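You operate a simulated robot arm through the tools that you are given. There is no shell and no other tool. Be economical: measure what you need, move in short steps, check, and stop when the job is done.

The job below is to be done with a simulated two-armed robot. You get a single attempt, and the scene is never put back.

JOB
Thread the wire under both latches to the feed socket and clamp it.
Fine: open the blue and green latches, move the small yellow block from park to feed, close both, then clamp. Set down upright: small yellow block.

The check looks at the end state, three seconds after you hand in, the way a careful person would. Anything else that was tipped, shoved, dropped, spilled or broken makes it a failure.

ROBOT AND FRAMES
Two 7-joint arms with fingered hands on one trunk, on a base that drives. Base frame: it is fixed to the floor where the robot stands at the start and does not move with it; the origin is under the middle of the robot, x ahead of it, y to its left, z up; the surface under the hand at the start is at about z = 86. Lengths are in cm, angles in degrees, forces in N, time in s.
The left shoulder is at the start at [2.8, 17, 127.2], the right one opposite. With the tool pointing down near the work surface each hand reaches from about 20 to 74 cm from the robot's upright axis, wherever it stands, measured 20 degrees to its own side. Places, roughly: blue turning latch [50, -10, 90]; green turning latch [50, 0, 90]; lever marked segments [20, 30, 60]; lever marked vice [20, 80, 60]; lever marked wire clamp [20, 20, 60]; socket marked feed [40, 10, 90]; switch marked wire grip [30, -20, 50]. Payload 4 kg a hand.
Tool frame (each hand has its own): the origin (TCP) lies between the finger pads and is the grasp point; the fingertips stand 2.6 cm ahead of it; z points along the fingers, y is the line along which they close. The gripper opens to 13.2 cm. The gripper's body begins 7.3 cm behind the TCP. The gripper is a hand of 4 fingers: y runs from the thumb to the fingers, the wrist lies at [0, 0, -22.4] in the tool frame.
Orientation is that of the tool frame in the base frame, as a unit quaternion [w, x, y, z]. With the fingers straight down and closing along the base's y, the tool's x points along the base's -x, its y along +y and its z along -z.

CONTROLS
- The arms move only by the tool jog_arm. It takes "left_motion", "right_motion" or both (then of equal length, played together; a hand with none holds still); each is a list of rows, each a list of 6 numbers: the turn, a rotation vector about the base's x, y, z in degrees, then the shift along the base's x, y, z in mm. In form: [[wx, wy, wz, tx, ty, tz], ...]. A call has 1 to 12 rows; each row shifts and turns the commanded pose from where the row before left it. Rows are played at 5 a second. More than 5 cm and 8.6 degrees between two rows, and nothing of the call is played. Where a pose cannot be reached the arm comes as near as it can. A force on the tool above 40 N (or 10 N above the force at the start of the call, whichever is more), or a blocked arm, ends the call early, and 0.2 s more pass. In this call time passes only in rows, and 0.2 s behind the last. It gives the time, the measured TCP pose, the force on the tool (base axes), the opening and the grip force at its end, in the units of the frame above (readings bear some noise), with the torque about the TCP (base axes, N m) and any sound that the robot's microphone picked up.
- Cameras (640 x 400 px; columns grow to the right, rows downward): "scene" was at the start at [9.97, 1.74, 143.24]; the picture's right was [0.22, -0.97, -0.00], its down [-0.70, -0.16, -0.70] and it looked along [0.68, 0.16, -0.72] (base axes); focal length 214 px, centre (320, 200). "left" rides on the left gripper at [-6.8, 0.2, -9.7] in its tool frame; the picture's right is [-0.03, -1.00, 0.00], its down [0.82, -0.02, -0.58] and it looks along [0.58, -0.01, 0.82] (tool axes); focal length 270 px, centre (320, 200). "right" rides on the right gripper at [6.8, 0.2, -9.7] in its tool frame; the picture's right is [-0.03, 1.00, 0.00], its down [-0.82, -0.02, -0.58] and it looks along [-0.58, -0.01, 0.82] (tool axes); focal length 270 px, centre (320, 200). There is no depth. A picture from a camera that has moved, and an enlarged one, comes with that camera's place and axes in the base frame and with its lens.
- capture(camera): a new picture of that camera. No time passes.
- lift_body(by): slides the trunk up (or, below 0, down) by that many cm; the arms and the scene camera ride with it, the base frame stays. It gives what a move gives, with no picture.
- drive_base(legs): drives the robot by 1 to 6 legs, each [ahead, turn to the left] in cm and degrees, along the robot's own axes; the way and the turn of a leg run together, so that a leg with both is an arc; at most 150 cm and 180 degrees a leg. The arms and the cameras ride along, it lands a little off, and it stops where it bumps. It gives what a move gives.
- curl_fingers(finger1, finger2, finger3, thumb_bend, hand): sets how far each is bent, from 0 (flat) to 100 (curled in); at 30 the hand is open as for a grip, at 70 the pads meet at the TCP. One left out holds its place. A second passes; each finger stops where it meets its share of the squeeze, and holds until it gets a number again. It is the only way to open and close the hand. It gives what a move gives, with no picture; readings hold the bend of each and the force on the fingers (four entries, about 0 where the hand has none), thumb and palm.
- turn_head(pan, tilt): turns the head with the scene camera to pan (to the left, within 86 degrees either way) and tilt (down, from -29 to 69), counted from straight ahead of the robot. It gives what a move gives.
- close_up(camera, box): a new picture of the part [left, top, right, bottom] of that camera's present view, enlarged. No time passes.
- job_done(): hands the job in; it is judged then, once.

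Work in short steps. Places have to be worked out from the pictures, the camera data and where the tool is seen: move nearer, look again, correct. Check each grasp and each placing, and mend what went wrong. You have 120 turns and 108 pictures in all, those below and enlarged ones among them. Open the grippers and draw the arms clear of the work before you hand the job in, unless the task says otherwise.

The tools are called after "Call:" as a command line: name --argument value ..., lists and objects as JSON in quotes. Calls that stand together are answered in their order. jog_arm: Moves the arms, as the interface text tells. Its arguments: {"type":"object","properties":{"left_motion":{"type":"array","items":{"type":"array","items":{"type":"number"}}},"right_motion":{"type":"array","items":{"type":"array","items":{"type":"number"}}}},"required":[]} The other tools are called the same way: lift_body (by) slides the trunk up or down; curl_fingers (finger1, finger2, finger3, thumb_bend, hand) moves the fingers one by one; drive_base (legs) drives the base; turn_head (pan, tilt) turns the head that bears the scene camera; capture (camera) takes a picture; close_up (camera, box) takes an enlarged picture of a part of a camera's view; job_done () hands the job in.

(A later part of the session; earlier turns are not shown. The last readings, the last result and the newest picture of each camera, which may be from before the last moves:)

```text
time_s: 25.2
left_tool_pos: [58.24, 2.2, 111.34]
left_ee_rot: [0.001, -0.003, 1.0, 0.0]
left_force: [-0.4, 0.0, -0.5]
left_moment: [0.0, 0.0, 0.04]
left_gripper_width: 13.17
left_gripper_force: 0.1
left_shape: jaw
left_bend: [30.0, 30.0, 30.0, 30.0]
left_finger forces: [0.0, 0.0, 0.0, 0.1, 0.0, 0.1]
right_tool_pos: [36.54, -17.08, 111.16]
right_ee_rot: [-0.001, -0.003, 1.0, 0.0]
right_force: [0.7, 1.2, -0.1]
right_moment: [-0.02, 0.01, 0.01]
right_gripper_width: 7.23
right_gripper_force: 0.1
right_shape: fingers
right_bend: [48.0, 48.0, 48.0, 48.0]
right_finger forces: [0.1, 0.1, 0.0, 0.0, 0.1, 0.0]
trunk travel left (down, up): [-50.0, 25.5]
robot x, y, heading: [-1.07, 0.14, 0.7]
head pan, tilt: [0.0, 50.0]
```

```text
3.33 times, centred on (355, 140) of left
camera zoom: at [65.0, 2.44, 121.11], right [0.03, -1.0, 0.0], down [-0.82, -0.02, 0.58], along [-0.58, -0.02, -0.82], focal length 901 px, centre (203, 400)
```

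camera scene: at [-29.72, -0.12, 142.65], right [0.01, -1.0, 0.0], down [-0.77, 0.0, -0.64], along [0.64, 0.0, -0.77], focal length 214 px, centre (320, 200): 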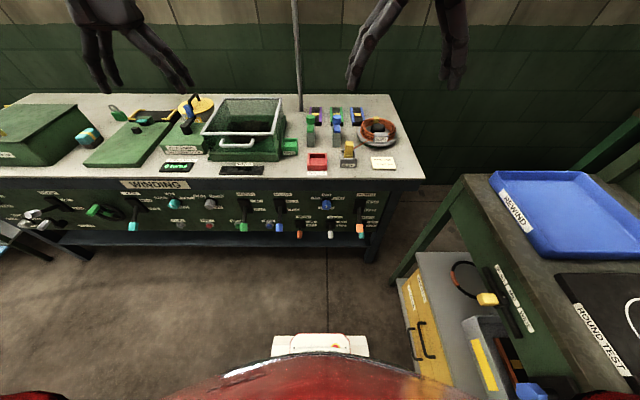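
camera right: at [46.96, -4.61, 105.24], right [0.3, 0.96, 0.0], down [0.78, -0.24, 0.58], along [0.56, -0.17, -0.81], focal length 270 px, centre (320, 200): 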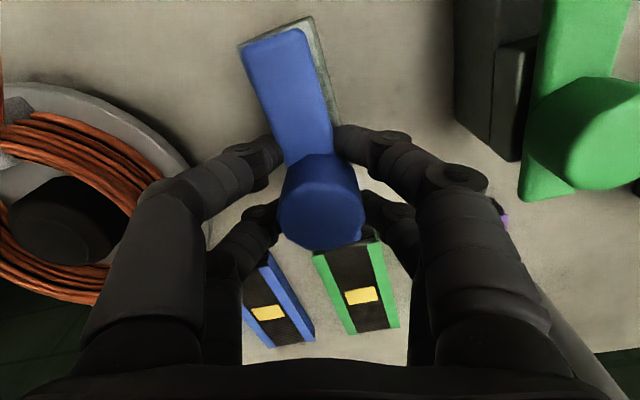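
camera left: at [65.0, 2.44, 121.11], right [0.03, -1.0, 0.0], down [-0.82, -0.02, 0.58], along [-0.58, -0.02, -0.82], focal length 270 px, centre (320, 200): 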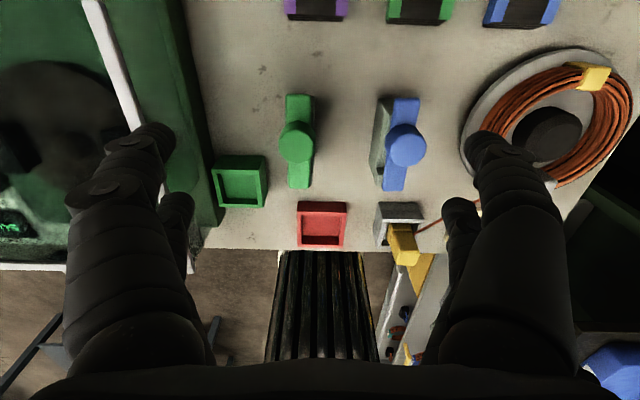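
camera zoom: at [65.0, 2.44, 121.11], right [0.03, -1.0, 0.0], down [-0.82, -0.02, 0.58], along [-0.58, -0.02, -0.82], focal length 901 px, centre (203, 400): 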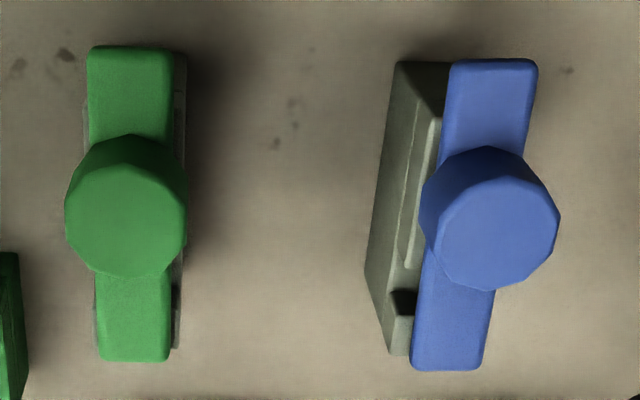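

The blue block spans x 47–56 with its slot at about x = 49, under the bar's near end. The bar (top z ≈ 93.6) overhangs the far end of the block as a tail to x = 58. My fingers were probably wedged on the block, so I'll push the tail sideways instead. I send the left hand away and bring the right hand above the tail.

Call:
jog_arm --left_motion '[[0, 0, 0, 0, 20, 40], [0, 0, 0, 0, 40, 20], [0, 0, 0, 0, 45, 10], [0, 0, 0, 0, 45, 10], [0, 0, 0, 0, 45, 10], [0, 0, 0, 0, 45, 10], [0, 0, 0, 0, 45, 10], [0, 0, 0, 0, 45, 0]]'

Call:
jog_arm --right_motion '[[0, 0, 0, 45, 20, 0], [0, 0, 0, 45, 20, 0], [0, 0, 0, 45, 20, 0], [0, 0, 0, 46, 20, 0], [0, 0, 0, 46, 25, -10], [0, 0, 0, 0, 0, -40]]'

Call:
capture --camera "right"

```text
time_s: 27.0
left_tool_pos: [58.19, 35.65, 122.27]
left_ee_rot: [-0.001, -0.002, 1.0, -0.001]
left_force: [1.0, 0.6, 0.3]
left_moment: [-0.02, -0.01, 0.01]
left_gripper_width: 13.22
left_gripper_force: 0.0
left_shape: jaw
left_bend: [30.0, 30.0, 30.0, 30.0]
left_finger forces: [0.0, 0.0, 0.0, 0.1, 0.0, 0.0]
right_tool_pos: [36.47, -16.91, 111.09]
right_ee_rot: [0.0, -0.002, 1.0, -0.001]
right_force: [-0.1, -0.6, 0.4]
right_moment: [-0.02, 0.0, -0.03]
right_gripper_width: 7.24
right_gripper_force: 0.0
right_shape: fingers
right_bend: [48.0, 48.0, 48.0, 48.0]
right_finger forces: [0.0, 0.0, 0.0, 0.0, 0.0, 0.0]
trunk travel left (down, up): [-50.0, 25.5]
robot x, y, heading: [-1.04, 0.2, 0.5]
head pan, tilt: [0.0, 50.0]
```

```text
refused: row 4 steps farther than a row can; nothing moved
```

```text
75 pictures are left
camera right: at [29.7, -16.83, 120.92], right [0.02, 1.0, 0.0], down [0.82, -0.02, 0.58], along [0.58, -0.01, -0.82], focal length 270 px, centre (320, 200)
```

right: 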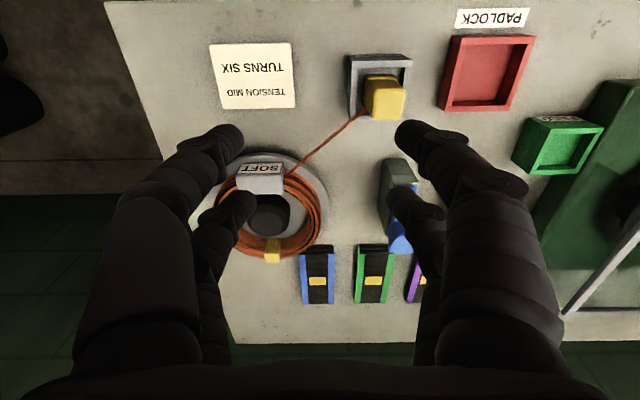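

One row was over the 5 cm limit, so I resend with shorter rows.

Call:
jog_arm --right_motion '[[0, 0, 0, 40, 20, 0], [0, 0, 0, 40, 20, 0], [0, 0, 0, 40, 20, 0], [0, 0, 0, 40, 20, 0], [0, 0, 0, 40, 20, 0], [0, 0, 0, 28, 3, -30], [0, 0, 0, 0, 0, -40]]'

Call:
capture --camera "right"

```text
time_s: 28.6
left_tool_pos: [58.37, 35.31, 122.35]
left_ee_rot: [-0.001, -0.003, 1.0, 0.0]
left_force: [-0.8, 0.2, -1.4]
left_moment: [0.05, -0.02, -0.02]
left_gripper_width: 13.18
left_gripper_force: 0.0
left_shape: jaw
left_bend: [30.0, 30.0, 30.0, 30.0]
left_finger forces: [0.0, 0.0, 0.0, 0.1, 0.0, 0.0]
right_tool_pos: [59.42, -6.88, 104.11]
right_ee_rot: [-0.001, -0.003, 1.0, 0.0]
right_force: [-0.2, 0.6, -0.4]
right_moment: [-0.01, -0.03, 0.0]
right_gripper_width: 7.24
right_gripper_force: 0.0
right_shape: fingers
right_bend: [48.0, 48.0, 48.0, 48.0]
right_finger forces: [0.1, 0.2, 0.0, 0.0, 0.1, 0.0]
trunk travel left (down, up): [-50.0, 25.5]
robot x, y, heading: [-0.7, 0.07, 0.7]
head pan, tilt: [0.0, 50.0]
```

```text
74 pictures are left
camera right: at [52.59, -6.81, 113.88], right [0.02, 1.0, 0.0], down [0.82, -0.02, 0.58], along [0.58, -0.01, -0.82], focal length 270 px, centre (320, 200)
```

right: 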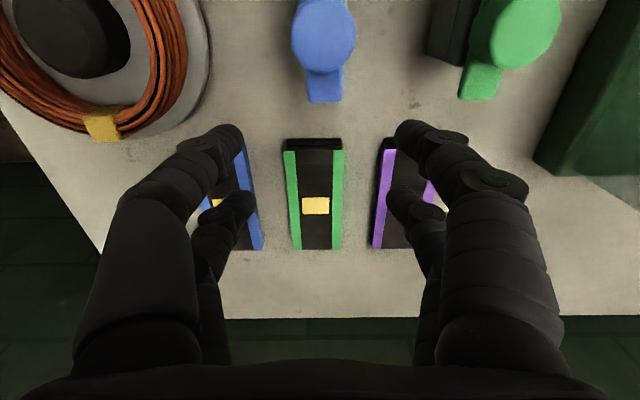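

The near finger pair will straddle the tail at x ≈ 57.5. I descend to TCP z ≈ 94.4 with the tips beside the tail, past the block end.

Call:
jog_arm --right_motion '[[0, 0, 0, 0, 3, -45], [0, 0, 0, 0, 0, -40], [0, 0, 0, 0, 0, -12]]'

Call:
jog_arm --right_motion '[[0, 0, 0, 0, 12, 0], [0, 0, 0, 0, 10, 0], [0, 0, 0, 0, 8, 0], [0, 0, 0, 0, 8, 0]]'

Call:
capture --camera "right"

```text
time_s: 29.4
left_tool_pos: [58.38, 35.42, 122.32]
left_ee_rot: [-0.001, -0.003, 1.0, 0.0]
left_force: [-0.3, 0.1, -0.6]
left_moment: [0.01, 0.01, 0.0]
left_gripper_width: 13.19
left_gripper_force: 0.2
left_shape: jaw
left_bend: [30.0, 30.0, 30.0, 30.0]
left_finger forces: [0.0, 0.1, 0.0, 0.0, 0.1, 0.0]
right_tool_pos: [59.33, -6.71, 94.23]
right_ee_rot: [-0.001, -0.002, 1.0, 0.0]
right_force: [0.2, 0.4, 0.2]
right_moment: [-0.04, -0.03, 0.0]
right_gripper_width: 7.25
right_gripper_force: 0.1
right_shape: fingers
right_bend: [48.0, 48.0, 48.0, 48.0]
right_finger forces: [0.0, 0.0, 0.0, 0.0, 0.1, 0.0]
trunk travel left (down, up): [-50.0, 25.5]
robot x, y, heading: [-1.52, 0.43, 0.8]
head pan, tilt: [0.0, 50.0]
```

```text
time_s: 30.4
left_tool_pos: [58.29, 35.38, 122.51]
left_ee_rot: [-0.001, -0.002, 1.0, 0.0]
left_force: [0.0, -0.6, -0.3]
left_moment: [-0.02, -0.01, 0.01]
left_gripper_width: 13.17
left_gripper_force: 0.0
left_shape: jaw
left_bend: [30.0, 30.0, 30.0, 30.0]
left_finger forces: [0.0, 0.0, 0.1, 0.0, 0.0, 0.0]
right_tool_pos: [59.47, -2.73, 94.41]
right_ee_rot: [0.0, -0.002, 1.0, -0.001]
right_force: [0.6, -2.2, -0.3]
right_moment: [-0.01, 0.0, 0.02]
right_gripper_width: 7.23
right_gripper_force: 0.8
right_shape: fingers
right_bend: [49.0, 48.0, 48.0, 48.0]
right_finger forces: [0.7, 0.1, 0.0, 0.0, 0.6, 0.0]
trunk travel left (down, up): [-50.0, 25.5]
robot x, y, heading: [-1.37, 0.28, 0.5]
head pan, tilt: [0.0, 50.0]
```

```text
73 pictures are left
camera right: at [52.56, -2.61, 104.29], right [0.02, 1.0, 0.0], down [0.82, -0.02, 0.58], along [0.58, -0.01, -0.82], focal length 270 px, centre (320, 200)
```

right: 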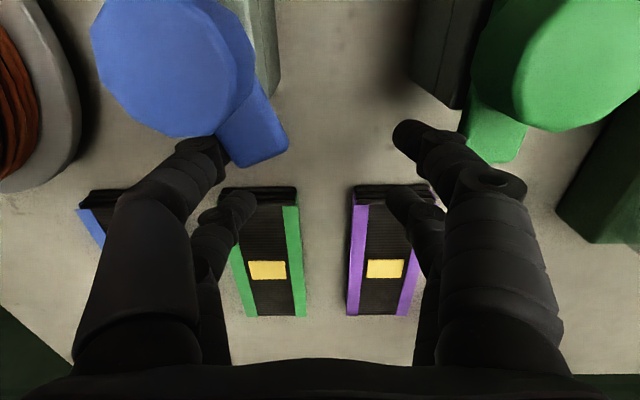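

It turned easily (2 N): the tail swung about 35° toward +y, pivoting at the knob. I'll back off, raise, close the fingers into a pusher and push the tail toward -x to finish the quarter turn.

Call:
jog_arm --right_motion '[[0, 0, 0, 10, -10, 0], [0, 0, 0, 10, 0, 45], [0, 0, 0, 10, 0, 20]]'

Call:
curl_fingers --hand "right" --finger1 70 --finger2 70 --finger3 70 --thumb_bend 70

Call:
capture --camera "right"

```text
time_s: 31.2
left_tool_pos: [58.42, 35.3, 122.34]
left_ee_rot: [-0.001, -0.002, 1.0, 0.0]
left_force: [0.1, 0.6, -0.1]
left_moment: [0.0, 0.01, -0.02]
left_gripper_width: 13.16
left_gripper_force: 0.0
left_shape: jaw
left_bend: [30.0, 30.0, 30.0, 30.0]
left_finger forces: [0.0, 0.1, 0.1, 0.0, 0.1, 0.0]
right_tool_pos: [62.58, -3.83, 100.96]
right_ee_rot: [-0.001, -0.002, 1.0, 0.0]
right_force: [-0.4, 0.1, 0.0]
right_moment: [0.02, -0.03, -0.01]
right_gripper_width: 7.25
right_gripper_force: 0.1
right_shape: fingers
right_bend: [48.0, 48.0, 48.0, 48.0]
right_finger forces: [0.0, 0.0, 0.0, 0.0, 0.0, 0.0]
trunk travel left (down, up): [-50.0, 25.5]
robot x, y, heading: [-1.19, 0.05, 0.8]
head pan, tilt: [0.0, 50.0]
```

```text
time_s: 32.2
left_tool_pos: [58.3, 35.35, 122.36]
left_ee_rot: [-0.001, -0.003, 1.0, 0.0]
left_force: [-0.2, 0.7, 0.5]
left_moment: [0.01, 0.0, -0.03]
left_gripper_width: 13.19
left_gripper_force: 0.1
left_shape: jaw
left_bend: [30.0, 30.0, 30.0, 30.0]
left_finger forces: [0.0, 0.0, 0.0, 0.0, 0.0, 0.0]
right_tool_pos: [62.54, -3.8, 100.94]
right_ee_rot: [-0.001, -0.002, 1.0, -0.001]
right_force: [0.2, 0.2, -0.3]
right_moment: [0.01, 0.04, 0.0]
right_gripper_width: 0.14
right_gripper_force: 0.0
right_shape: fingers
right_bend: [70.0, 70.0, 70.0, 70.0]
right_finger forces: [0.0, 0.0, 0.0, 0.0, 0.1, 0.0]
trunk travel left (down, up): [-50.0, 25.5]
robot x, y, heading: [-1.52, 0.65, 0.8]
head pan, tilt: [0.0, 50.0]
```

```text
72 pictures are left
camera right: at [55.7, -3.68, 110.71], right [0.02, 1.0, 0.0], down [0.82, -0.02, 0.58], along [0.58, -0.01, -0.82], focal length 270 px, centre (320, 200)
```

right: 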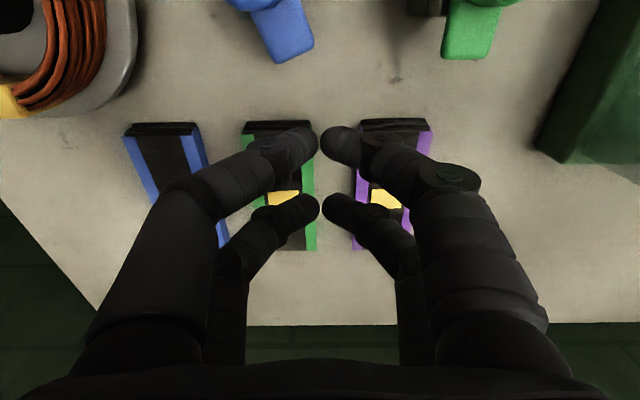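

The tail is at roughly 20–25°. I lower the closed fingertips on its -y side and sweep along the arc to about 90°.

Call:
jog_arm --right_motion '[[0, 0, 0, -15, -29, 0], [0, 0, 0, -15, -29, 0], [0, 0, 0, 0, 0, -35], [0, 0, 0, 0, 0, -31]]'

Call:
jog_arm --right_motion '[[0, 0, 0, 0, 10, 0], [0, 0, 0, 0, 10, 0], [0, 0, 0, 0, 10, 0], [0, 0, 0, 0, 9, 0], [0, 0, 0, -3, 9, 0], [0, 0, 0, -4, 8, 0], [0, 0, 0, -5, 5, 0], [0, 0, 0, -6, 5, 0], [0, 0, 0, -4, 2, 0]]'

Call:
capture --camera "right"

```text
time_s: 33.2
left_tool_pos: [58.42, 35.37, 122.38]
left_ee_rot: [-0.001, -0.003, 1.0, 0.0]
left_force: [0.6, 0.0, 0.7]
left_moment: [-0.02, 0.0, -0.01]
left_gripper_width: 13.17
left_gripper_force: 0.1
left_shape: jaw
left_bend: [30.0, 30.0, 30.0, 30.0]
left_finger forces: [0.1, 0.1, 0.0, 0.0, 0.0, 0.0]
right_tool_pos: [59.57, -9.37, 94.21]
right_ee_rot: [0.0, -0.002, 1.0, 0.001]
right_force: [-0.2, -0.4, -0.1]
right_moment: [0.02, -0.01, 0.0]
right_gripper_width: 0.06
right_gripper_force: 0.0
right_shape: fingers
right_bend: [70.0, 70.0, 70.0, 70.0]
right_finger forces: [0.3, 0.0, 0.0, 0.1, 0.1, 0.1]
trunk travel left (down, up): [-50.0, 25.5]
robot x, y, heading: [-1.62, 0.32, 0.4]
head pan, tilt: [0.0, 50.0]
```

```text
time_s: 35.2
left_tool_pos: [58.47, 35.28, 122.31]
left_ee_rot: [-0.001, -0.004, 1.0, 0.001]
left_force: [-0.3, 0.0, 0.4]
left_moment: [-0.04, -0.05, 0.01]
left_gripper_width: 13.18
left_gripper_force: 0.2
left_shape: jaw
left_bend: [30.0, 30.0, 30.0, 30.0]
left_finger forces: [0.1, 0.0, 0.1, 0.0, 0.1, 0.0]
right_tool_pos: [58.15, -3.1, 94.66]
right_ee_rot: [0.008, 0.001, 1.0, -0.002]
right_force: [26.9, -1.4, -8.7]
right_moment: [0.32, 0.28, 0.97]
right_gripper_width: 0.19
right_gripper_force: 12.8
right_shape: fingers
right_bend: [70.0, 70.0, 70.0, 70.0]
right_finger forces: [0.0, 0.1, 0.0, 0.0, 25.5, 0.0]
trunk travel left (down, up): [-50.0, 25.5]
robot x, y, heading: [-1.09, -0.26, 0.6]
head pan, tilt: [0.0, 50.0]
stopped in row 9 (right hand): the force on the tool passed its limit at 43 N (the readings are from after the stop); the commanded pose is now the measured one
```

```text
71 pictures are left
camera right: at [51.09, -3.0, 104.28], right [0.03, 1.0, 0.0], down [0.81, -0.02, 0.59], along [0.59, -0.02, -0.81], focal length 270 px, centre (320, 200)
```

right: 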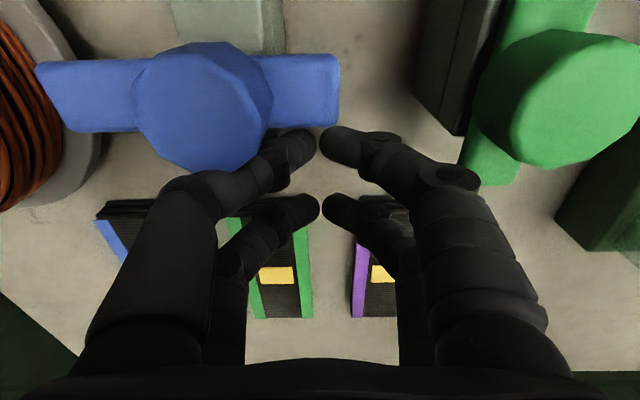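

Blue is fully open: the bar lies along y against its stop. I back off, lift, and repeat for green, whose pivot is at about [53.7, 4.5].

Call:
jog_arm --right_motion '[[0, 0, 0, 12, 0, 0], [0, 0, 0, 5, 0, 30], [0, 0, 0, 0, 0, 35], [0, 0, 0, 0, 38, 0], [0, 0, 0, -1, 0, -35], [0, 0, 0, 0, 0, -33]]'

Call:
capture --camera "right"

```text
time_s: 36.6
left_tool_pos: [57.85, 35.4, 122.72]
left_ee_rot: [0.003, -0.002, 1.0, -0.001]
left_force: [-0.2, 0.2, -0.1]
left_moment: [0.0, -0.02, -0.03]
left_gripper_width: 13.19
left_gripper_force: 0.0
left_shape: jaw
left_bend: [30.0, 30.0, 30.0, 30.0]
left_finger forces: [0.0, 0.0, 0.1, 0.0, 0.0, 0.0]
right_tool_pos: [59.17, 1.02, 94.93]
right_ee_rot: [0.013, 0.001, 1.0, 0.002]
right_force: [6.9, -3.4, 32.9]
right_moment: [0.62, 0.51, -0.04]
right_gripper_width: 0.0
right_gripper_force: 16.0
right_shape: fingers
right_bend: [72.0, 70.0, 70.0, 69.0]
right_finger forces: [31.7, 0.0, 0.0, 0.1, 0.0, 0.1]
trunk travel left (down, up): [-50.0, 25.5]
robot x, y, heading: [-1.42, -0.02, 0.6]
head pan, tilt: [0.0, 50.0]
```

```text
70 pictures are left
camera right: at [52.12, 1.07, 104.64], right [0.03, 1.0, 0.0], down [0.8, -0.02, 0.6], along [0.6, -0.01, -0.8], focal length 270 px, centre (320, 200)
```

right: 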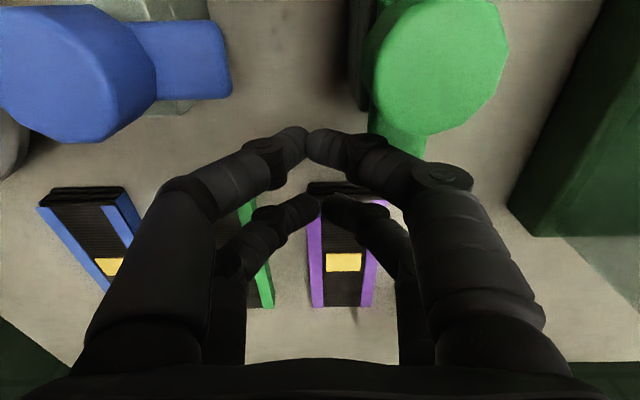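

The bulging finger landed on top of the green tail (33 N up). I lift straight off, shift 2.5 cm toward -y, and come down again.

Call:
jog_arm --right_motion '[[0, 0, 0, 0, 0, 30], [0, 0, 0, 0, 0, 15], [0, 0, 0, 5, -25, 0], [0, 0, 0, 0, 0, -25], [0, 0, 0, 0, 0, -24]]'

Call:
capture --camera "right"

```text
time_s: 37.8
left_tool_pos: [58.22, 35.25, 122.41]
left_ee_rot: [-0.001, -0.002, 1.0, -0.001]
left_force: [-0.3, -0.2, 0.2]
left_moment: [0.0, 0.02, 0.03]
left_gripper_width: 13.21
left_gripper_force: 0.1
left_shape: jaw
left_bend: [30.0, 30.0, 30.0, 30.0]
left_finger forces: [0.0, 0.0, 0.1, 0.1, 0.1, 0.0]
right_tool_pos: [59.6, -1.44, 93.86]
right_ee_rot: [0.006, 0.0, 1.0, -0.001]
right_force: [0.1, -0.2, 0.2]
right_moment: [-0.02, -0.02, -0.03]
right_gripper_width: 0.12
right_gripper_force: 0.0
right_shape: fingers
right_bend: [70.0, 70.0, 70.0, 70.0]
right_finger forces: [0.0, 0.0, 0.0, 0.0, 0.1, 0.1]
trunk travel left (down, up): [-50.0, 25.5]
robot x, y, heading: [-0.95, -0.05, 0.7]
head pan, tilt: [0.0, 50.0]
```

```text
69 pictures are left
camera right: at [52.68, -1.41, 103.64], right [0.03, 1.0, 0.0], down [0.81, -0.02, 0.59], along [0.59, -0.02, -0.81], focal length 270 px, centre (320, 200)
```

right: 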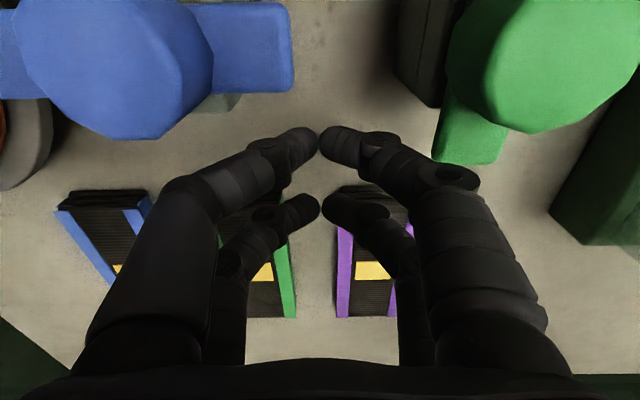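

The fingertips are clear, on the -y side of the green tail. I sweep along the arc.

Call:
jog_arm --right_motion '[[0, 0, 0, 0, 10, 0], [0, 0, 0, 0, 10, 0], [0, 0, 0, 0, 10, 0], [0, 0, 0, 0, 10, 0], [0, 0, 0, 0, 10, 0], [0, 0, 0, 0, 10, 0], [0, 0, 0, 0, 10, 0], [0, 0, 0, -3, 8, 0], [0, 0, 0, -4, 7, 0], [0, 0, 0, -5, 6, 0]]'

Call:
capture --camera "right"

```text
time_s: 39.1
left_tool_pos: [58.02, 35.19, 122.65]
left_ee_rot: [0.0, -0.002, 1.0, 0.001]
left_force: [1.3, 0.6, -1.9]
left_moment: [0.02, 0.03, 0.02]
left_gripper_width: 13.17
left_gripper_force: 0.0
left_shape: jaw
left_bend: [30.0, 30.0, 30.0, 30.0]
left_finger forces: [0.0, 0.0, 0.1, 0.1, 0.0, 0.0]
right_tool_pos: [59.98, 2.67, 94.46]
right_ee_rot: [0.009, 0.005, 1.0, -0.008]
right_force: [-3.1, -20.4, 20.6]
right_moment: [-0.05, 0.39, 0.42]
right_gripper_width: 0.06
right_gripper_force: 13.2
right_shape: fingers
right_bend: [69.0, 70.0, 70.0, 64.0]
right_finger forces: [27.0, 0.1, 0.1, 0.0, 0.0, 0.0]
trunk travel left (down, up): [-50.0, 25.5]
robot x, y, heading: [-1.12, 0.21, 0.5]
head pan, tilt: [0.0, 50.0]
stopped in row 6 (right hand): the force on the tool passed its limit at 41 N (the readings are from after the stop); the commanded pose is now the measured one
```

```text
68 pictures are left
camera right: at [53.05, 3.02, 104.17], right [0.04, 1.0, -0.01], down [0.81, -0.02, 0.59], along [0.59, -0.03, -0.81], focal length 270 px, centre (320, 200)
```

right: 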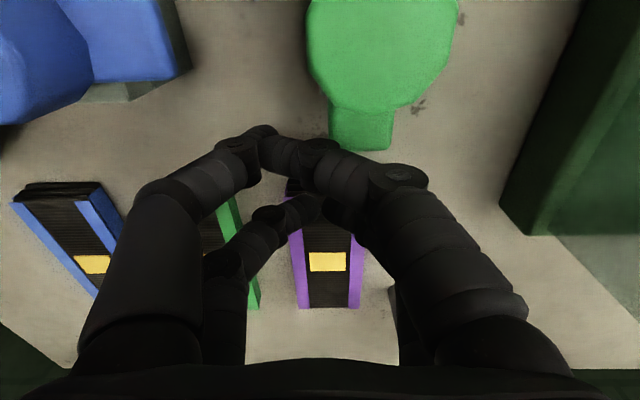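

Green refuses that direction (20 N) where blue took 2 N, so it must open the other way, with the tail toward -y. I lift, open slightly, straddle the tail and push toward -y.

Call:
jog_arm --right_motion '[[0, 0, 0, 0, -15, 15], [0, 0, 0, 0, 0, 40], [0, 0, 0, -5, 30, 20]]'

Call:
curl_fingers --hand "right" --finger1 48 --finger2 48 --finger3 48 --thumb_bend 48

Call:
capture --camera "right"

```text
time_s: 39.9
left_tool_pos: [58.21, 35.5, 122.42]
left_ee_rot: [0.0, -0.003, 1.0, 0.0]
left_force: [-1.3, 0.9, 0.0]
left_moment: [-0.06, 0.02, 0.0]
left_gripper_width: 13.21
left_gripper_force: 0.0
left_shape: jaw
left_bend: [30.0, 30.0, 30.0, 30.0]
left_finger forces: [0.0, 0.1, 0.0, 0.1, 0.0, 0.1]
right_tool_pos: [59.52, 4.92, 101.53]
right_ee_rot: [0.007, 0.004, 1.0, -0.005]
right_force: [-0.2, 0.2, 0.6]
right_moment: [-0.02, -0.02, 0.02]
right_gripper_width: 0.01
right_gripper_force: 0.1
right_shape: fingers
right_bend: [70.0, 70.0, 70.0, 65.0]
right_finger forces: [0.0, 0.0, 0.0, 0.0, 0.0, 0.1]
trunk travel left (down, up): [-50.0, 25.5]
robot x, y, heading: [-1.24, 0.18, 0.4]
head pan, tilt: [0.0, 50.0]
```

```text
time_s: 40.9
left_tool_pos: [58.29, 35.22, 122.44]
left_ee_rot: [0.001, -0.001, 1.0, 0.0]
left_force: [0.0, 0.4, -0.8]
left_moment: [0.0, -0.01, 0.0]
left_gripper_width: 13.19
left_gripper_force: 0.0
left_shape: jaw
left_bend: [30.0, 30.0, 30.0, 30.0]
left_finger forces: [0.0, 0.1, 0.1, 0.1, 0.0, 0.1]
right_tool_pos: [59.52, 4.85, 101.69]
right_ee_rot: [0.006, 0.004, 1.0, -0.006]
right_force: [-0.2, -1.2, -0.8]
right_moment: [0.03, 0.02, -0.01]
right_gripper_width: 7.2
right_gripper_force: 0.0
right_shape: fingers
right_bend: [48.0, 48.0, 48.0, 48.0]
right_finger forces: [0.1, 0.0, 0.0, 0.0, 0.1, 0.0]
trunk travel left (down, up): [-50.0, 25.5]
robot x, y, heading: [-1.37, 0.42, 0.7]
head pan, tilt: [0.0, 50.0]
```

```text
67 pictures are left
camera right: at [52.52, 5.04, 111.35], right [0.03, 1.0, -0.01], down [0.81, -0.02, 0.59], along [0.59, -0.03, -0.81], focal length 270 px, centre (320, 200)
```

right: 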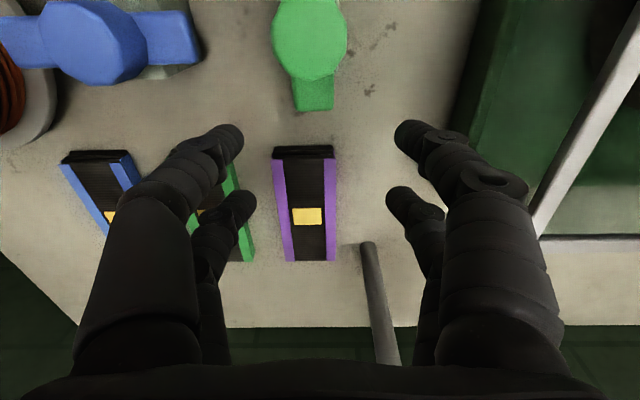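

The hand straddles the green tail, clear of the hopper rim. I descend and push toward -y.

Call:
jog_arm --right_motion '[[0, 0, 0, 0, 0, -40], [0, 0, 0, 0, 0, -34], [0, 0, 0, 0, -10, 0], [0, 0, 0, 0, -10, 0], [0, 0, 0, 0, -10, 0], [0, 0, 0, 0, -10, 0]]'

Call:
capture --camera "right"

```text
time_s: 42.3
left_tool_pos: [58.31, 35.31, 122.55]
left_ee_rot: [0.0, -0.002, 1.0, 0.0]
left_force: [-0.5, 0.1, -0.6]
left_moment: [-0.05, -0.01, 0.0]
left_gripper_width: 13.19
left_gripper_force: 0.1
left_shape: jaw
left_bend: [30.0, 30.0, 30.0, 30.0]
left_finger forces: [0.1, 0.0, 0.1, 0.0, 0.0, 0.0]
right_tool_pos: [59.56, 0.59, 94.29]
right_ee_rot: [0.007, 0.004, 1.0, -0.005]
right_force: [0.7, -0.2, 0.5]
right_moment: [-0.04, 0.0, -0.04]
right_gripper_width: 7.39
right_gripper_force: 0.3
right_shape: fingers
right_bend: [47.0, 48.0, 48.0, 48.0]
right_finger forces: [0.7, 0.1, 0.1, 0.1, 0.1, 0.0]
trunk travel left (down, up): [-50.0, 25.5]
robot x, y, heading: [-1.07, 0.16, 0.7]
head pan, tilt: [0.0, 50.0]
```

```text
66 pictures are left
camera right: at [52.6, 0.89, 103.97], right [0.03, 1.0, -0.01], down [0.81, -0.02, 0.59], along [0.59, -0.03, -0.81], focal length 270 px, centre (320, 200)
```

right: 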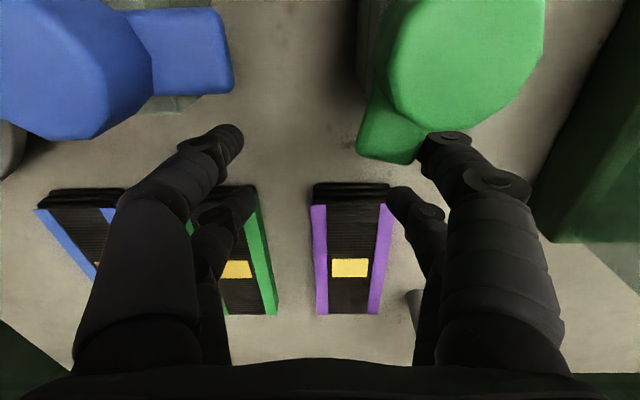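

Green turns this way with little force. I push 2.5 cm more, then switch to the closed-finger pusher for the final part.

Call:
jog_arm --right_motion '[[0, 0, 0, 0, -10, 0], [0, 0, 0, 0, -10, 0], [0, 0, 0, -2, -6, 0], [0, 0, 0, 10, 10, 20], [0, 0, 0, 10, 0, 40], [0, 0, 0, 0, 35, 15]]'

Call:
curl_fingers --hand "right" --finger1 70 --finger2 70 --finger3 70 --thumb_bend 70

Call:
capture --camera "right"

```text
time_s: 43.7
left_tool_pos: [58.22, 35.65, 122.56]
left_ee_rot: [-0.001, -0.003, 1.0, -0.001]
left_force: [0.6, 0.5, -0.3]
left_moment: [-0.01, 0.01, 0.01]
left_gripper_width: 13.18
left_gripper_force: 0.0
left_shape: jaw
left_bend: [30.0, 30.0, 30.0, 30.0]
left_finger forces: [0.0, 0.0, 0.0, 0.0, 0.1, 0.1]
right_tool_pos: [61.48, 2.63, 101.8]
right_ee_rot: [0.007, 0.004, 1.0, -0.006]
right_force: [0.1, 0.6, -0.4]
right_moment: [-0.04, 0.03, -0.01]
right_gripper_width: 7.26
right_gripper_force: 0.0
right_shape: fingers
right_bend: [48.0, 48.0, 48.0, 48.0]
right_finger forces: [0.0, 0.1, 0.1, 0.0, 0.1, 0.1]
trunk travel left (down, up): [-50.0, 25.5]
robot x, y, heading: [-1.22, 0.27, 0.6]
head pan, tilt: [0.0, 50.0]
```

```text
time_s: 44.7
left_tool_pos: [58.25, 35.27, 122.52]
left_ee_rot: [-0.001, -0.002, 1.0, 0.0]
left_force: [-0.2, 0.0, 0.2]
left_moment: [-0.01, -0.03, 0.0]
left_gripper_width: 13.18
left_gripper_force: 0.0
left_shape: jaw
left_bend: [30.0, 30.0, 30.0, 30.0]
left_finger forces: [0.0, 0.0, 0.0, 0.0, 0.1, 0.0]
right_tool_pos: [61.5, 2.45, 101.64]
right_ee_rot: [0.005, 0.004, 1.0, -0.006]
right_force: [-0.2, -0.7, -0.7]
right_moment: [0.01, 0.03, 0.01]
right_gripper_width: 0.15
right_gripper_force: 0.1
right_shape: fingers
right_bend: [70.0, 70.0, 70.0, 70.0]
right_finger forces: [0.0, 0.0, 0.0, 0.1, 0.0, 0.1]
trunk travel left (down, up): [-50.0, 25.5]
robot x, y, heading: [-0.65, 0.33, 0.7]
head pan, tilt: [0.0, 50.0]
```

```text
65 pictures are left
camera right: at [54.5, 2.74, 111.38], right [0.03, 1.0, -0.01], down [0.81, -0.02, 0.59], along [0.59, -0.03, -0.81], focal length 270 px, centre (320, 200)
```

right: 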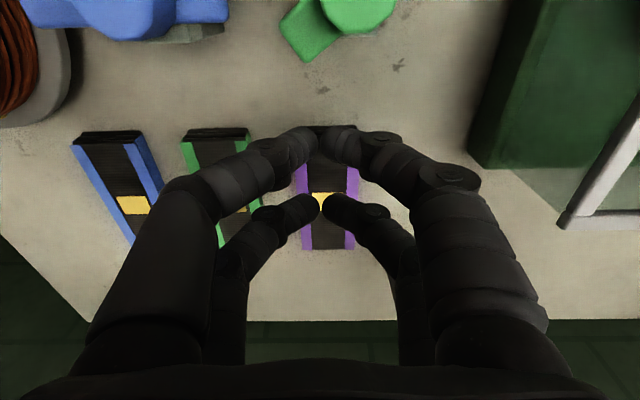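

The green tail is at about 50°. I lower the closed fingers beyond it and push toward -x.

Call:
jog_arm --right_motion '[[0, 0, 0, 5, -13, 0], [0, 0, 0, 0, 0, -40], [0, 0, 0, 0, 0, -34], [0, 0, 0, -10, 0, 0], [0, 0, 0, -8, 0, 0], [0, 0, 0, -7, -1, 0], [0, 0, 0, -5, -1, 0], [0, 0, 0, -4, -1, 0]]'

Call:
capture --camera "right"

```text
time_s: 46.5
left_tool_pos: [58.21, 35.3, 122.34]
left_ee_rot: [0.0, -0.002, 1.0, 0.0]
left_force: [-0.6, 0.3, 0.7]
left_moment: [-0.03, 0.03, -0.02]
left_gripper_width: 13.2
left_gripper_force: 0.0
left_shape: jaw
left_bend: [30.0, 30.0, 30.0, 30.0]
left_finger forces: [0.0, 0.0, 0.0, 0.1, 0.1, 0.0]
right_tool_pos: [58.43, 0.89, 94.41]
right_ee_rot: [0.007, 0.004, 1.0, -0.005]
right_force: [3.2, -1.0, 1.6]
right_moment: [0.03, 0.0, -0.01]
right_gripper_width: 0.0
right_gripper_force: 2.7
right_shape: fingers
right_bend: [70.0, 70.0, 70.0, 70.0]
right_finger forces: [4.5, 0.0, 0.0, 0.0, 0.5, 0.0]
trunk travel left (down, up): [-50.0, 25.5]
robot x, y, heading: [-1.3, -0.22, 0.4]
head pan, tilt: [0.0, 50.0]
```

```text
64 pictures are left
camera right: at [51.46, 1.16, 104.09], right [0.03, 1.0, -0.01], down [0.81, -0.02, 0.59], along [0.59, -0.03, -0.81], focal length 270 px, centre (320, 200)
```

right: 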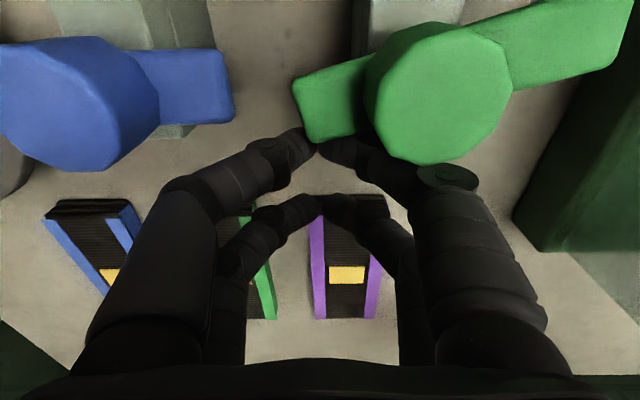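

Green is about 75° open; I push a little further until it meets the stop.

Call:
jog_arm --right_motion '[[0, 0, 0, -3, 0, 0], [0, 0, 0, -3, 0, 0], [0, 0, 0, -3, 0, 0], [0, 0, 0, -3, 0, 0]]'

Call:
capture --camera "right"

```text
time_s: 47.6
left_tool_pos: [58.41, 35.35, 122.43]
left_ee_rot: [-0.001, -0.002, 1.0, 0.0]
left_force: [-0.4, -0.7, 0.5]
left_moment: [-0.01, -0.03, 0.04]
left_gripper_width: 13.21
left_gripper_force: 0.1
left_shape: jaw
left_bend: [30.0, 30.0, 30.0, 30.0]
left_finger forces: [0.0, 0.0, 0.1, 0.1, 0.0, 0.0]
right_tool_pos: [58.0, 0.45, 94.67]
right_ee_rot: [0.015, 0.01, 1.0, -0.006]
right_force: [20.5, -3.2, -5.7]
right_moment: [-0.18, 0.19, -0.67]
right_gripper_width: 0.0
right_gripper_force: 10.0
right_shape: fingers
right_bend: [70.0, 70.0, 70.0, 70.0]
right_finger forces: [20.9, 0.0, 0.0, 0.0, 0.0, 0.1]
trunk travel left (down, up): [-50.0, 25.5]
robot x, y, heading: [-1.16, 0.39, 0.5]
head pan, tilt: [0.0, 50.0]
stopped in row 4 (right hand): the force on the tool passed its limit at 42 N (the readings are from after the stop); the commanded pose is now the measured one
```

```text
63 pictures are left
camera right: at [50.82, 0.89, 104.26], right [0.05, 1.0, -0.01], down [0.8, -0.03, 0.6], along [0.6, -0.04, -0.8], focal length 270 px, centre (320, 200)
```

right: 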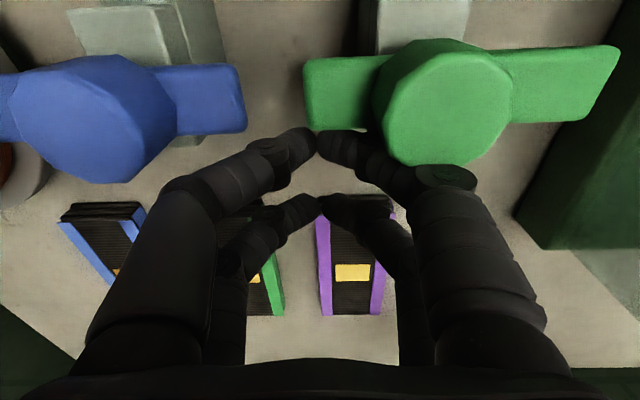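

Both latches are open against their stops. I retreat, correct the small tool tilt, and move back to look down at the slots, the park block and feed.

Call:
jog_arm --right_motion '[[0, 0, 0, 12, 0, 0], [0, 0, 0, 5, 0, 35], [0.7, 1.7, 1.1, 0, 0, 45], [0, 0, 0, -40, 0, 25], [0, 0, 0, -45, -15, 0], [0, 0, 0, -45, -15, 0], [0, 0, 0, -40, -20, 0]]'

Call:
capture --camera "right"

Call:
close_up --camera "right" --box '[220, 20, 480, 190]'

```text
time_s: 49.2
left_tool_pos: [58.15, 35.25, 122.66]
left_ee_rot: [0.001, -0.002, 1.0, 0.0]
left_force: [0.5, -0.3, 0.4]
left_moment: [0.0, 0.01, 0.03]
left_gripper_width: 13.2
left_gripper_force: 0.1
left_shape: jaw
left_bend: [30.0, 30.0, 30.0, 30.0]
left_finger forces: [0.0, 0.1, 0.0, 0.0, 0.0, 0.0]
right_tool_pos: [42.48, -4.63, 105.07]
right_ee_rot: [-0.001, -0.002, 1.0, 0.002]
right_force: [0.4, -0.1, -0.2]
right_moment: [-0.01, -0.03, -0.02]
right_gripper_width: 0.13
right_gripper_force: 0.1
right_shape: fingers
right_bend: [70.0, 70.0, 70.0, 70.0]
right_finger forces: [0.1, 0.0, 0.1, 0.0, 0.1, 0.0]
trunk travel left (down, up): [-50.0, 25.5]
robot x, y, heading: [-0.94, 0.22, 0.5]
head pan, tilt: [0.0, 50.0]
```

```text
62 pictures are left
camera right: at [35.64, -4.48, 114.92], right [0.02, 1.0, 0.0], down [0.82, -0.02, 0.57], along [0.57, -0.01, -0.82], focal length 270 px, centre (320, 200)
```

right: 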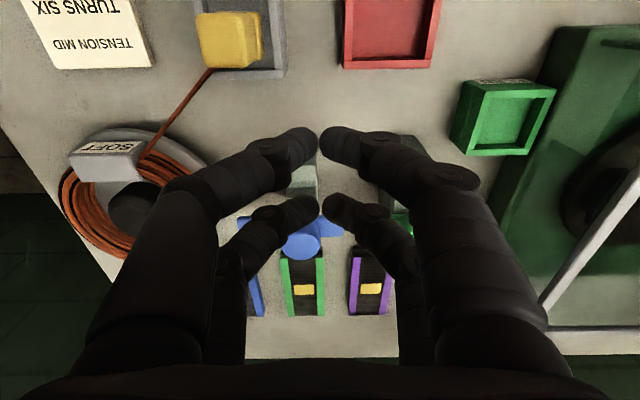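

```text
2.35 times, centred on (350, 105) of right
camera zoom: at [35.64, -4.48, 114.92], right [0.02, 1.0, 0.0], down [0.82, -0.02, 0.57], along [0.57, -0.01, -0.82], focal length 636 px, centre (249, 424)
```

zoom: 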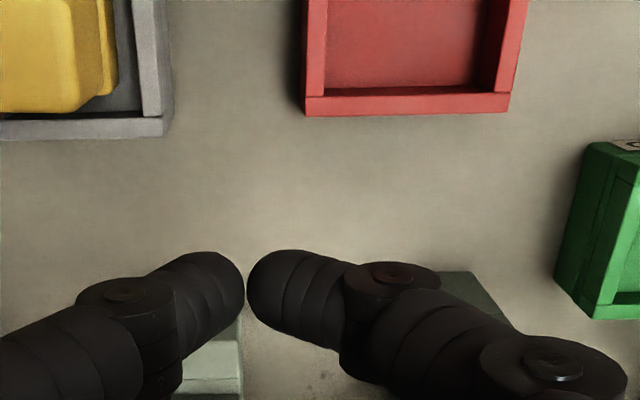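

I need a cleaner look at the yellow block, the wire attachment and the slots. I raise the right hand out of the way over the park side and use the scene camera too.

Call:
jog_arm --right_motion '[[0, 0, 0, -20, -20, 10], [0, 0, 0, -20, -25, 10], [0, 0, 0, -15, -20, 0]]'

Call:
curl_fingers --hand "right" --finger1 45 --finger2 45 --finger3 45 --thumb_bend 45

Call:
capture --camera "right"

Call:
capture --camera "scene"

```text
time_s: 50.0
left_tool_pos: [58.15, 35.36, 122.67]
left_ee_rot: [0.001, -0.002, 1.0, 0.0]
left_force: [-0.1, 0.2, -0.6]
left_moment: [-0.02, 0.0, 0.03]
left_gripper_width: 13.2
left_gripper_force: 0.1
left_shape: jaw
left_bend: [30.0, 30.0, 30.0, 30.0]
left_finger forces: [0.0, 0.0, 0.1, 0.0, 0.0, 0.1]
right_tool_pos: [37.63, -11.3, 106.83]
right_ee_rot: [-0.003, -0.003, 1.0, 0.002]
right_force: [0.7, -1.1, 0.3]
right_moment: [-0.01, -0.02, 0.01]
right_gripper_width: 0.09
right_gripper_force: 0.0
right_shape: fingers
right_bend: [70.0, 70.0, 70.0, 70.0]
right_finger forces: [0.1, 0.0, 0.0, 0.0, 0.0, 0.1]
right hand out of reach, approached as far as the arm can: row 2, 3
trunk travel left (down, up): [-50.0, 25.5]
robot x, y, heading: [-1.39, 0.24, 0.8]
head pan, tilt: [0.0, 50.0]
```

```text
time_s: 51.0
left_tool_pos: [58.24, 35.35, 122.6]
left_ee_rot: [0.0, -0.001, 1.0, 0.0]
left_force: [-0.2, -0.5, -0.2]
left_moment: [-0.01, 0.0, 0.02]
left_gripper_width: 13.19
left_gripper_force: 0.1
left_shape: jaw
left_bend: [30.0, 30.0, 30.0, 30.0]
left_finger forces: [0.1, 0.0, 0.1, 0.0, 0.1, 0.0]
right_tool_pos: [37.74, -11.29, 106.81]
right_ee_rot: [-0.002, -0.005, 1.0, 0.002]
right_force: [0.1, 0.5, -0.3]
right_moment: [0.04, 0.0, -0.02]
right_gripper_width: 8.2
right_gripper_force: 0.1
right_shape: fingers
right_bend: [45.0, 45.0, 45.0, 45.0]
right_finger forces: [0.0, 0.0, 0.1, 0.0, 0.1, 0.1]
trunk travel left (down, up): [-50.0, 25.5]
robot x, y, heading: [-1.14, 0.34, 0.6]
head pan, tilt: [0.0, 50.0]
```

```text
60 pictures are left
camera right: at [30.93, -11.2, 116.6], right [0.02, 1.0, 0.0], down [0.82, -0.02, 0.57], along [0.57, -0.01, -0.82], focal length 270 px, centre (320, 200)
```

right: 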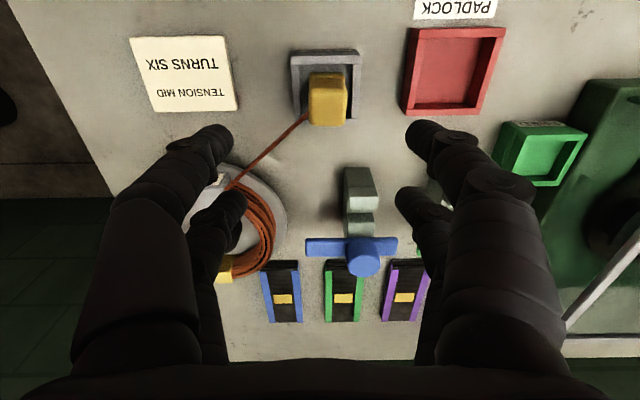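

```text
59 pictures are left
camera scene: at [8.59, 0.22, 142.65], right [0.01, -1.0, 0.0], down [-0.77, -0.01, -0.64], along [0.64, 0.01, -0.77], focal length 214 px, centre (320, 200)
```

scene: 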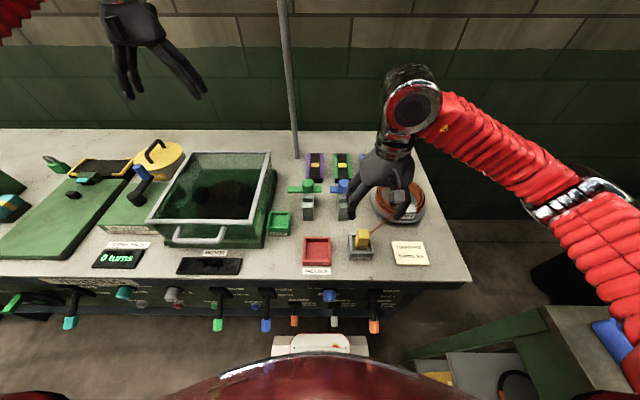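

Call:
close_up --camera "right" --box '[220, 30, 400, 150]'

Call:
close_up --camera "right" --box '[320, 100, 600, 280]'

Call:
close_up --camera "scene" --box '[255, 150, 435, 270]'

```text
3.33 times, centred on (310, 90) of right
camera zoom: at [30.93, -11.2, 116.6], right [0.02, 1.0, 0.0], down [0.82, -0.02, 0.57], along [0.57, -0.01, -0.82], focal length 901 px, centre (353, 567)
```

zoom: 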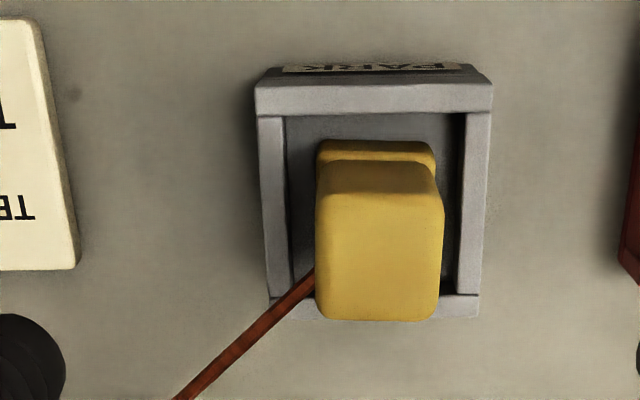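

```text
2.22 times, centred on (460, 190) of right
camera zoom: at [30.93, -11.2, 116.6], right [0.02, 1.0, 0.0], down [0.82, -0.02, 0.57], along [0.57, -0.01, -0.82], focal length 601 px, centre (9, 222)
```

zoom: 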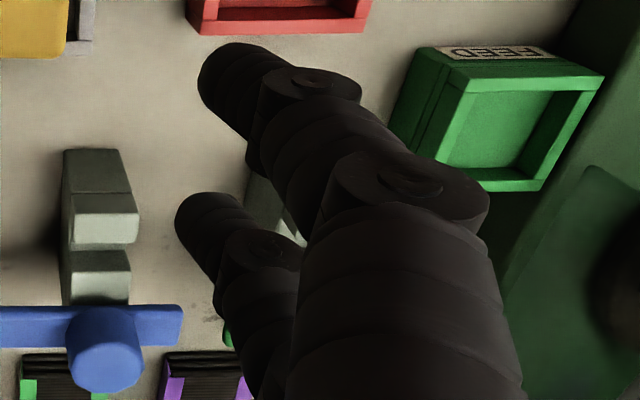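

```text
3.33 times, centred on (345, 210) of scene
camera zoom: at [8.59, 0.22, 142.65], right [0.01, -1.0, 0.0], down [-0.77, -0.01, -0.64], along [0.64, 0.01, -0.77], focal length 715 px, centre (237, 167)
```

zoom: 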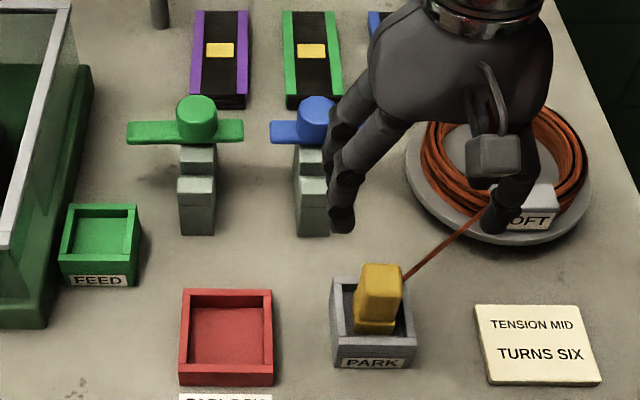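

The block top is at [37.1, -10.6, 93.2] and about 3.2 cm wide, with the wire leaving low on the -y side. I descend most of the way and check.

Call:
jog_arm --right_motion '[[0, 0, 0, -3, 4, -40], [0, 0, 0, -3, 3, -40]]'

Call:
capture --camera "right"

```text
time_s: 51.6
left_tool_pos: [58.17, 35.37, 122.57]
left_ee_rot: [0.0, -0.002, 1.0, 0.001]
left_force: [0.6, -0.1, 0.1]
left_moment: [-0.01, -0.03, -0.02]
left_gripper_width: 13.19
left_gripper_force: 0.1
left_shape: jaw
left_bend: [30.0, 30.0, 30.0, 30.0]
left_finger forces: [0.0, 0.0, 0.1, 0.0, 0.0, 0.0]
right_tool_pos: [37.04, -10.69, 98.84]
right_ee_rot: [-0.002, -0.001, 1.0, 0.001]
right_force: [-0.6, -0.2, 1.2]
right_moment: [-0.01, 0.01, -0.01]
right_gripper_width: 8.26
right_gripper_force: 0.0
right_shape: fingers
right_bend: [45.0, 45.0, 45.0, 45.0]
right_finger forces: [0.1, 0.0, 0.0, 0.0, 0.1, 0.1]
trunk travel left (down, up): [-50.0, 25.5]
robot x, y, heading: [-1.07, 0.45, 0.5]
head pan, tilt: [0.0, 50.0]
```

```text
55 pictures are left
camera right: at [30.21, -10.53, 108.62], right [0.02, 1.0, 0.0], down [0.82, -0.02, 0.57], along [0.57, -0.01, -0.82], focal length 270 px, centre (320, 200)
```

right: 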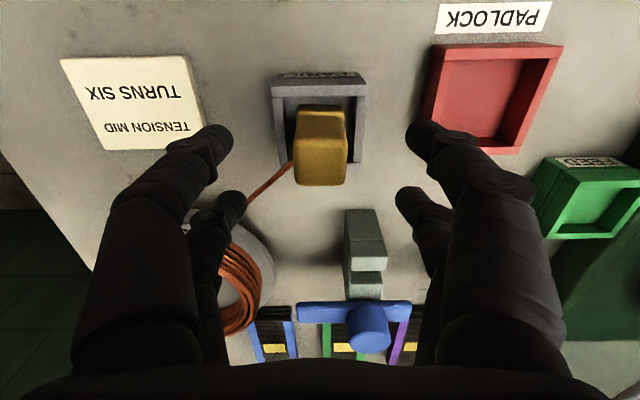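

The block is centred between the fingers (x ≈ 37.3, y ≈ -10.5). I descend to z ≈ 93.2 and close.

Call:
jog_arm --right_motion '[[0, 0, 0, 2, 1, -30], [0, 0, 0, 0, 0, -26]]'

Call:
curl_fingers --hand "right" --finger1 70 --finger2 70 --finger3 70 --thumb_bend 70

Call:
capture --camera "right"

```text
time_s: 52.2
left_tool_pos: [58.27, 35.37, 122.7]
left_ee_rot: [-0.001, -0.002, 1.0, 0.001]
left_force: [-0.3, 0.0, -1.1]
left_moment: [0.0, 0.01, -0.01]
left_gripper_width: 13.17
left_gripper_force: 0.0
left_shape: jaw
left_bend: [30.0, 30.0, 30.0, 30.0]
left_finger forces: [0.0, 0.0, 0.1, 0.0, 0.0, 0.0]
right_tool_pos: [37.27, -10.45, 93.36]
right_ee_rot: [-0.002, -0.002, 1.0, 0.001]
right_force: [-0.5, -0.7, 0.1]
right_moment: [0.02, -0.01, -0.01]
right_gripper_width: 8.24
right_gripper_force: 0.0
right_shape: fingers
right_bend: [45.0, 45.0, 45.0, 45.0]
right_finger forces: [0.0, 0.0, 0.0, 0.0, 0.1, 0.0]
trunk travel left (down, up): [-50.0, 25.5]
robot x, y, heading: [-1.12, 0.18, 0.6]
head pan, tilt: [0.0, 50.0]
```

```text
time_s: 53.2
left_tool_pos: [58.18, 35.28, 122.59]
left_ee_rot: [0.0, -0.002, 1.0, 0.0]
left_force: [-0.5, 0.3, 0.6]
left_moment: [-0.02, 0.01, 0.01]
left_gripper_width: 13.2
left_gripper_force: 0.2
left_shape: jaw
left_bend: [30.0, 30.0, 30.0, 30.0]
left_finger forces: [0.0, 0.0, 0.0, 0.0, 0.1, 0.1]
right_tool_pos: [37.34, -10.58, 93.36]
right_ee_rot: [0.0, -0.002, 1.0, 0.002]
right_force: [4.4, -7.3, 16.6]
right_moment: [-0.13, -0.28, 0.14]
right_gripper_width: 4.09
right_gripper_force: 28.0
right_shape: fingers
right_bend: [58.0, 58.0, 58.0, 61.0]
right_finger forces: [13.2, 13.7, 14.2, 0.0, 15.9, 0.1]
trunk travel left (down, up): [-50.0, 25.5]
robot x, y, heading: [-1.32, 0.05, 0.7]
head pan, tilt: [0.0, 50.0]
```

```text
54 pictures are left
camera right: at [30.48, -10.41, 103.2], right [0.02, 1.0, 0.0], down [0.82, -0.02, 0.58], along [0.58, -0.01, -0.82], focal length 270 px, centre (320, 200)
```

right: 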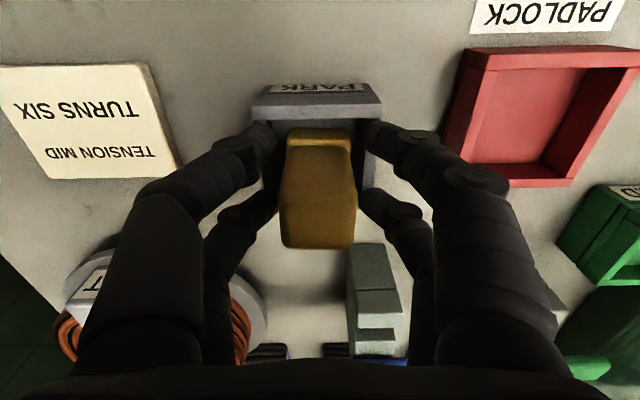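

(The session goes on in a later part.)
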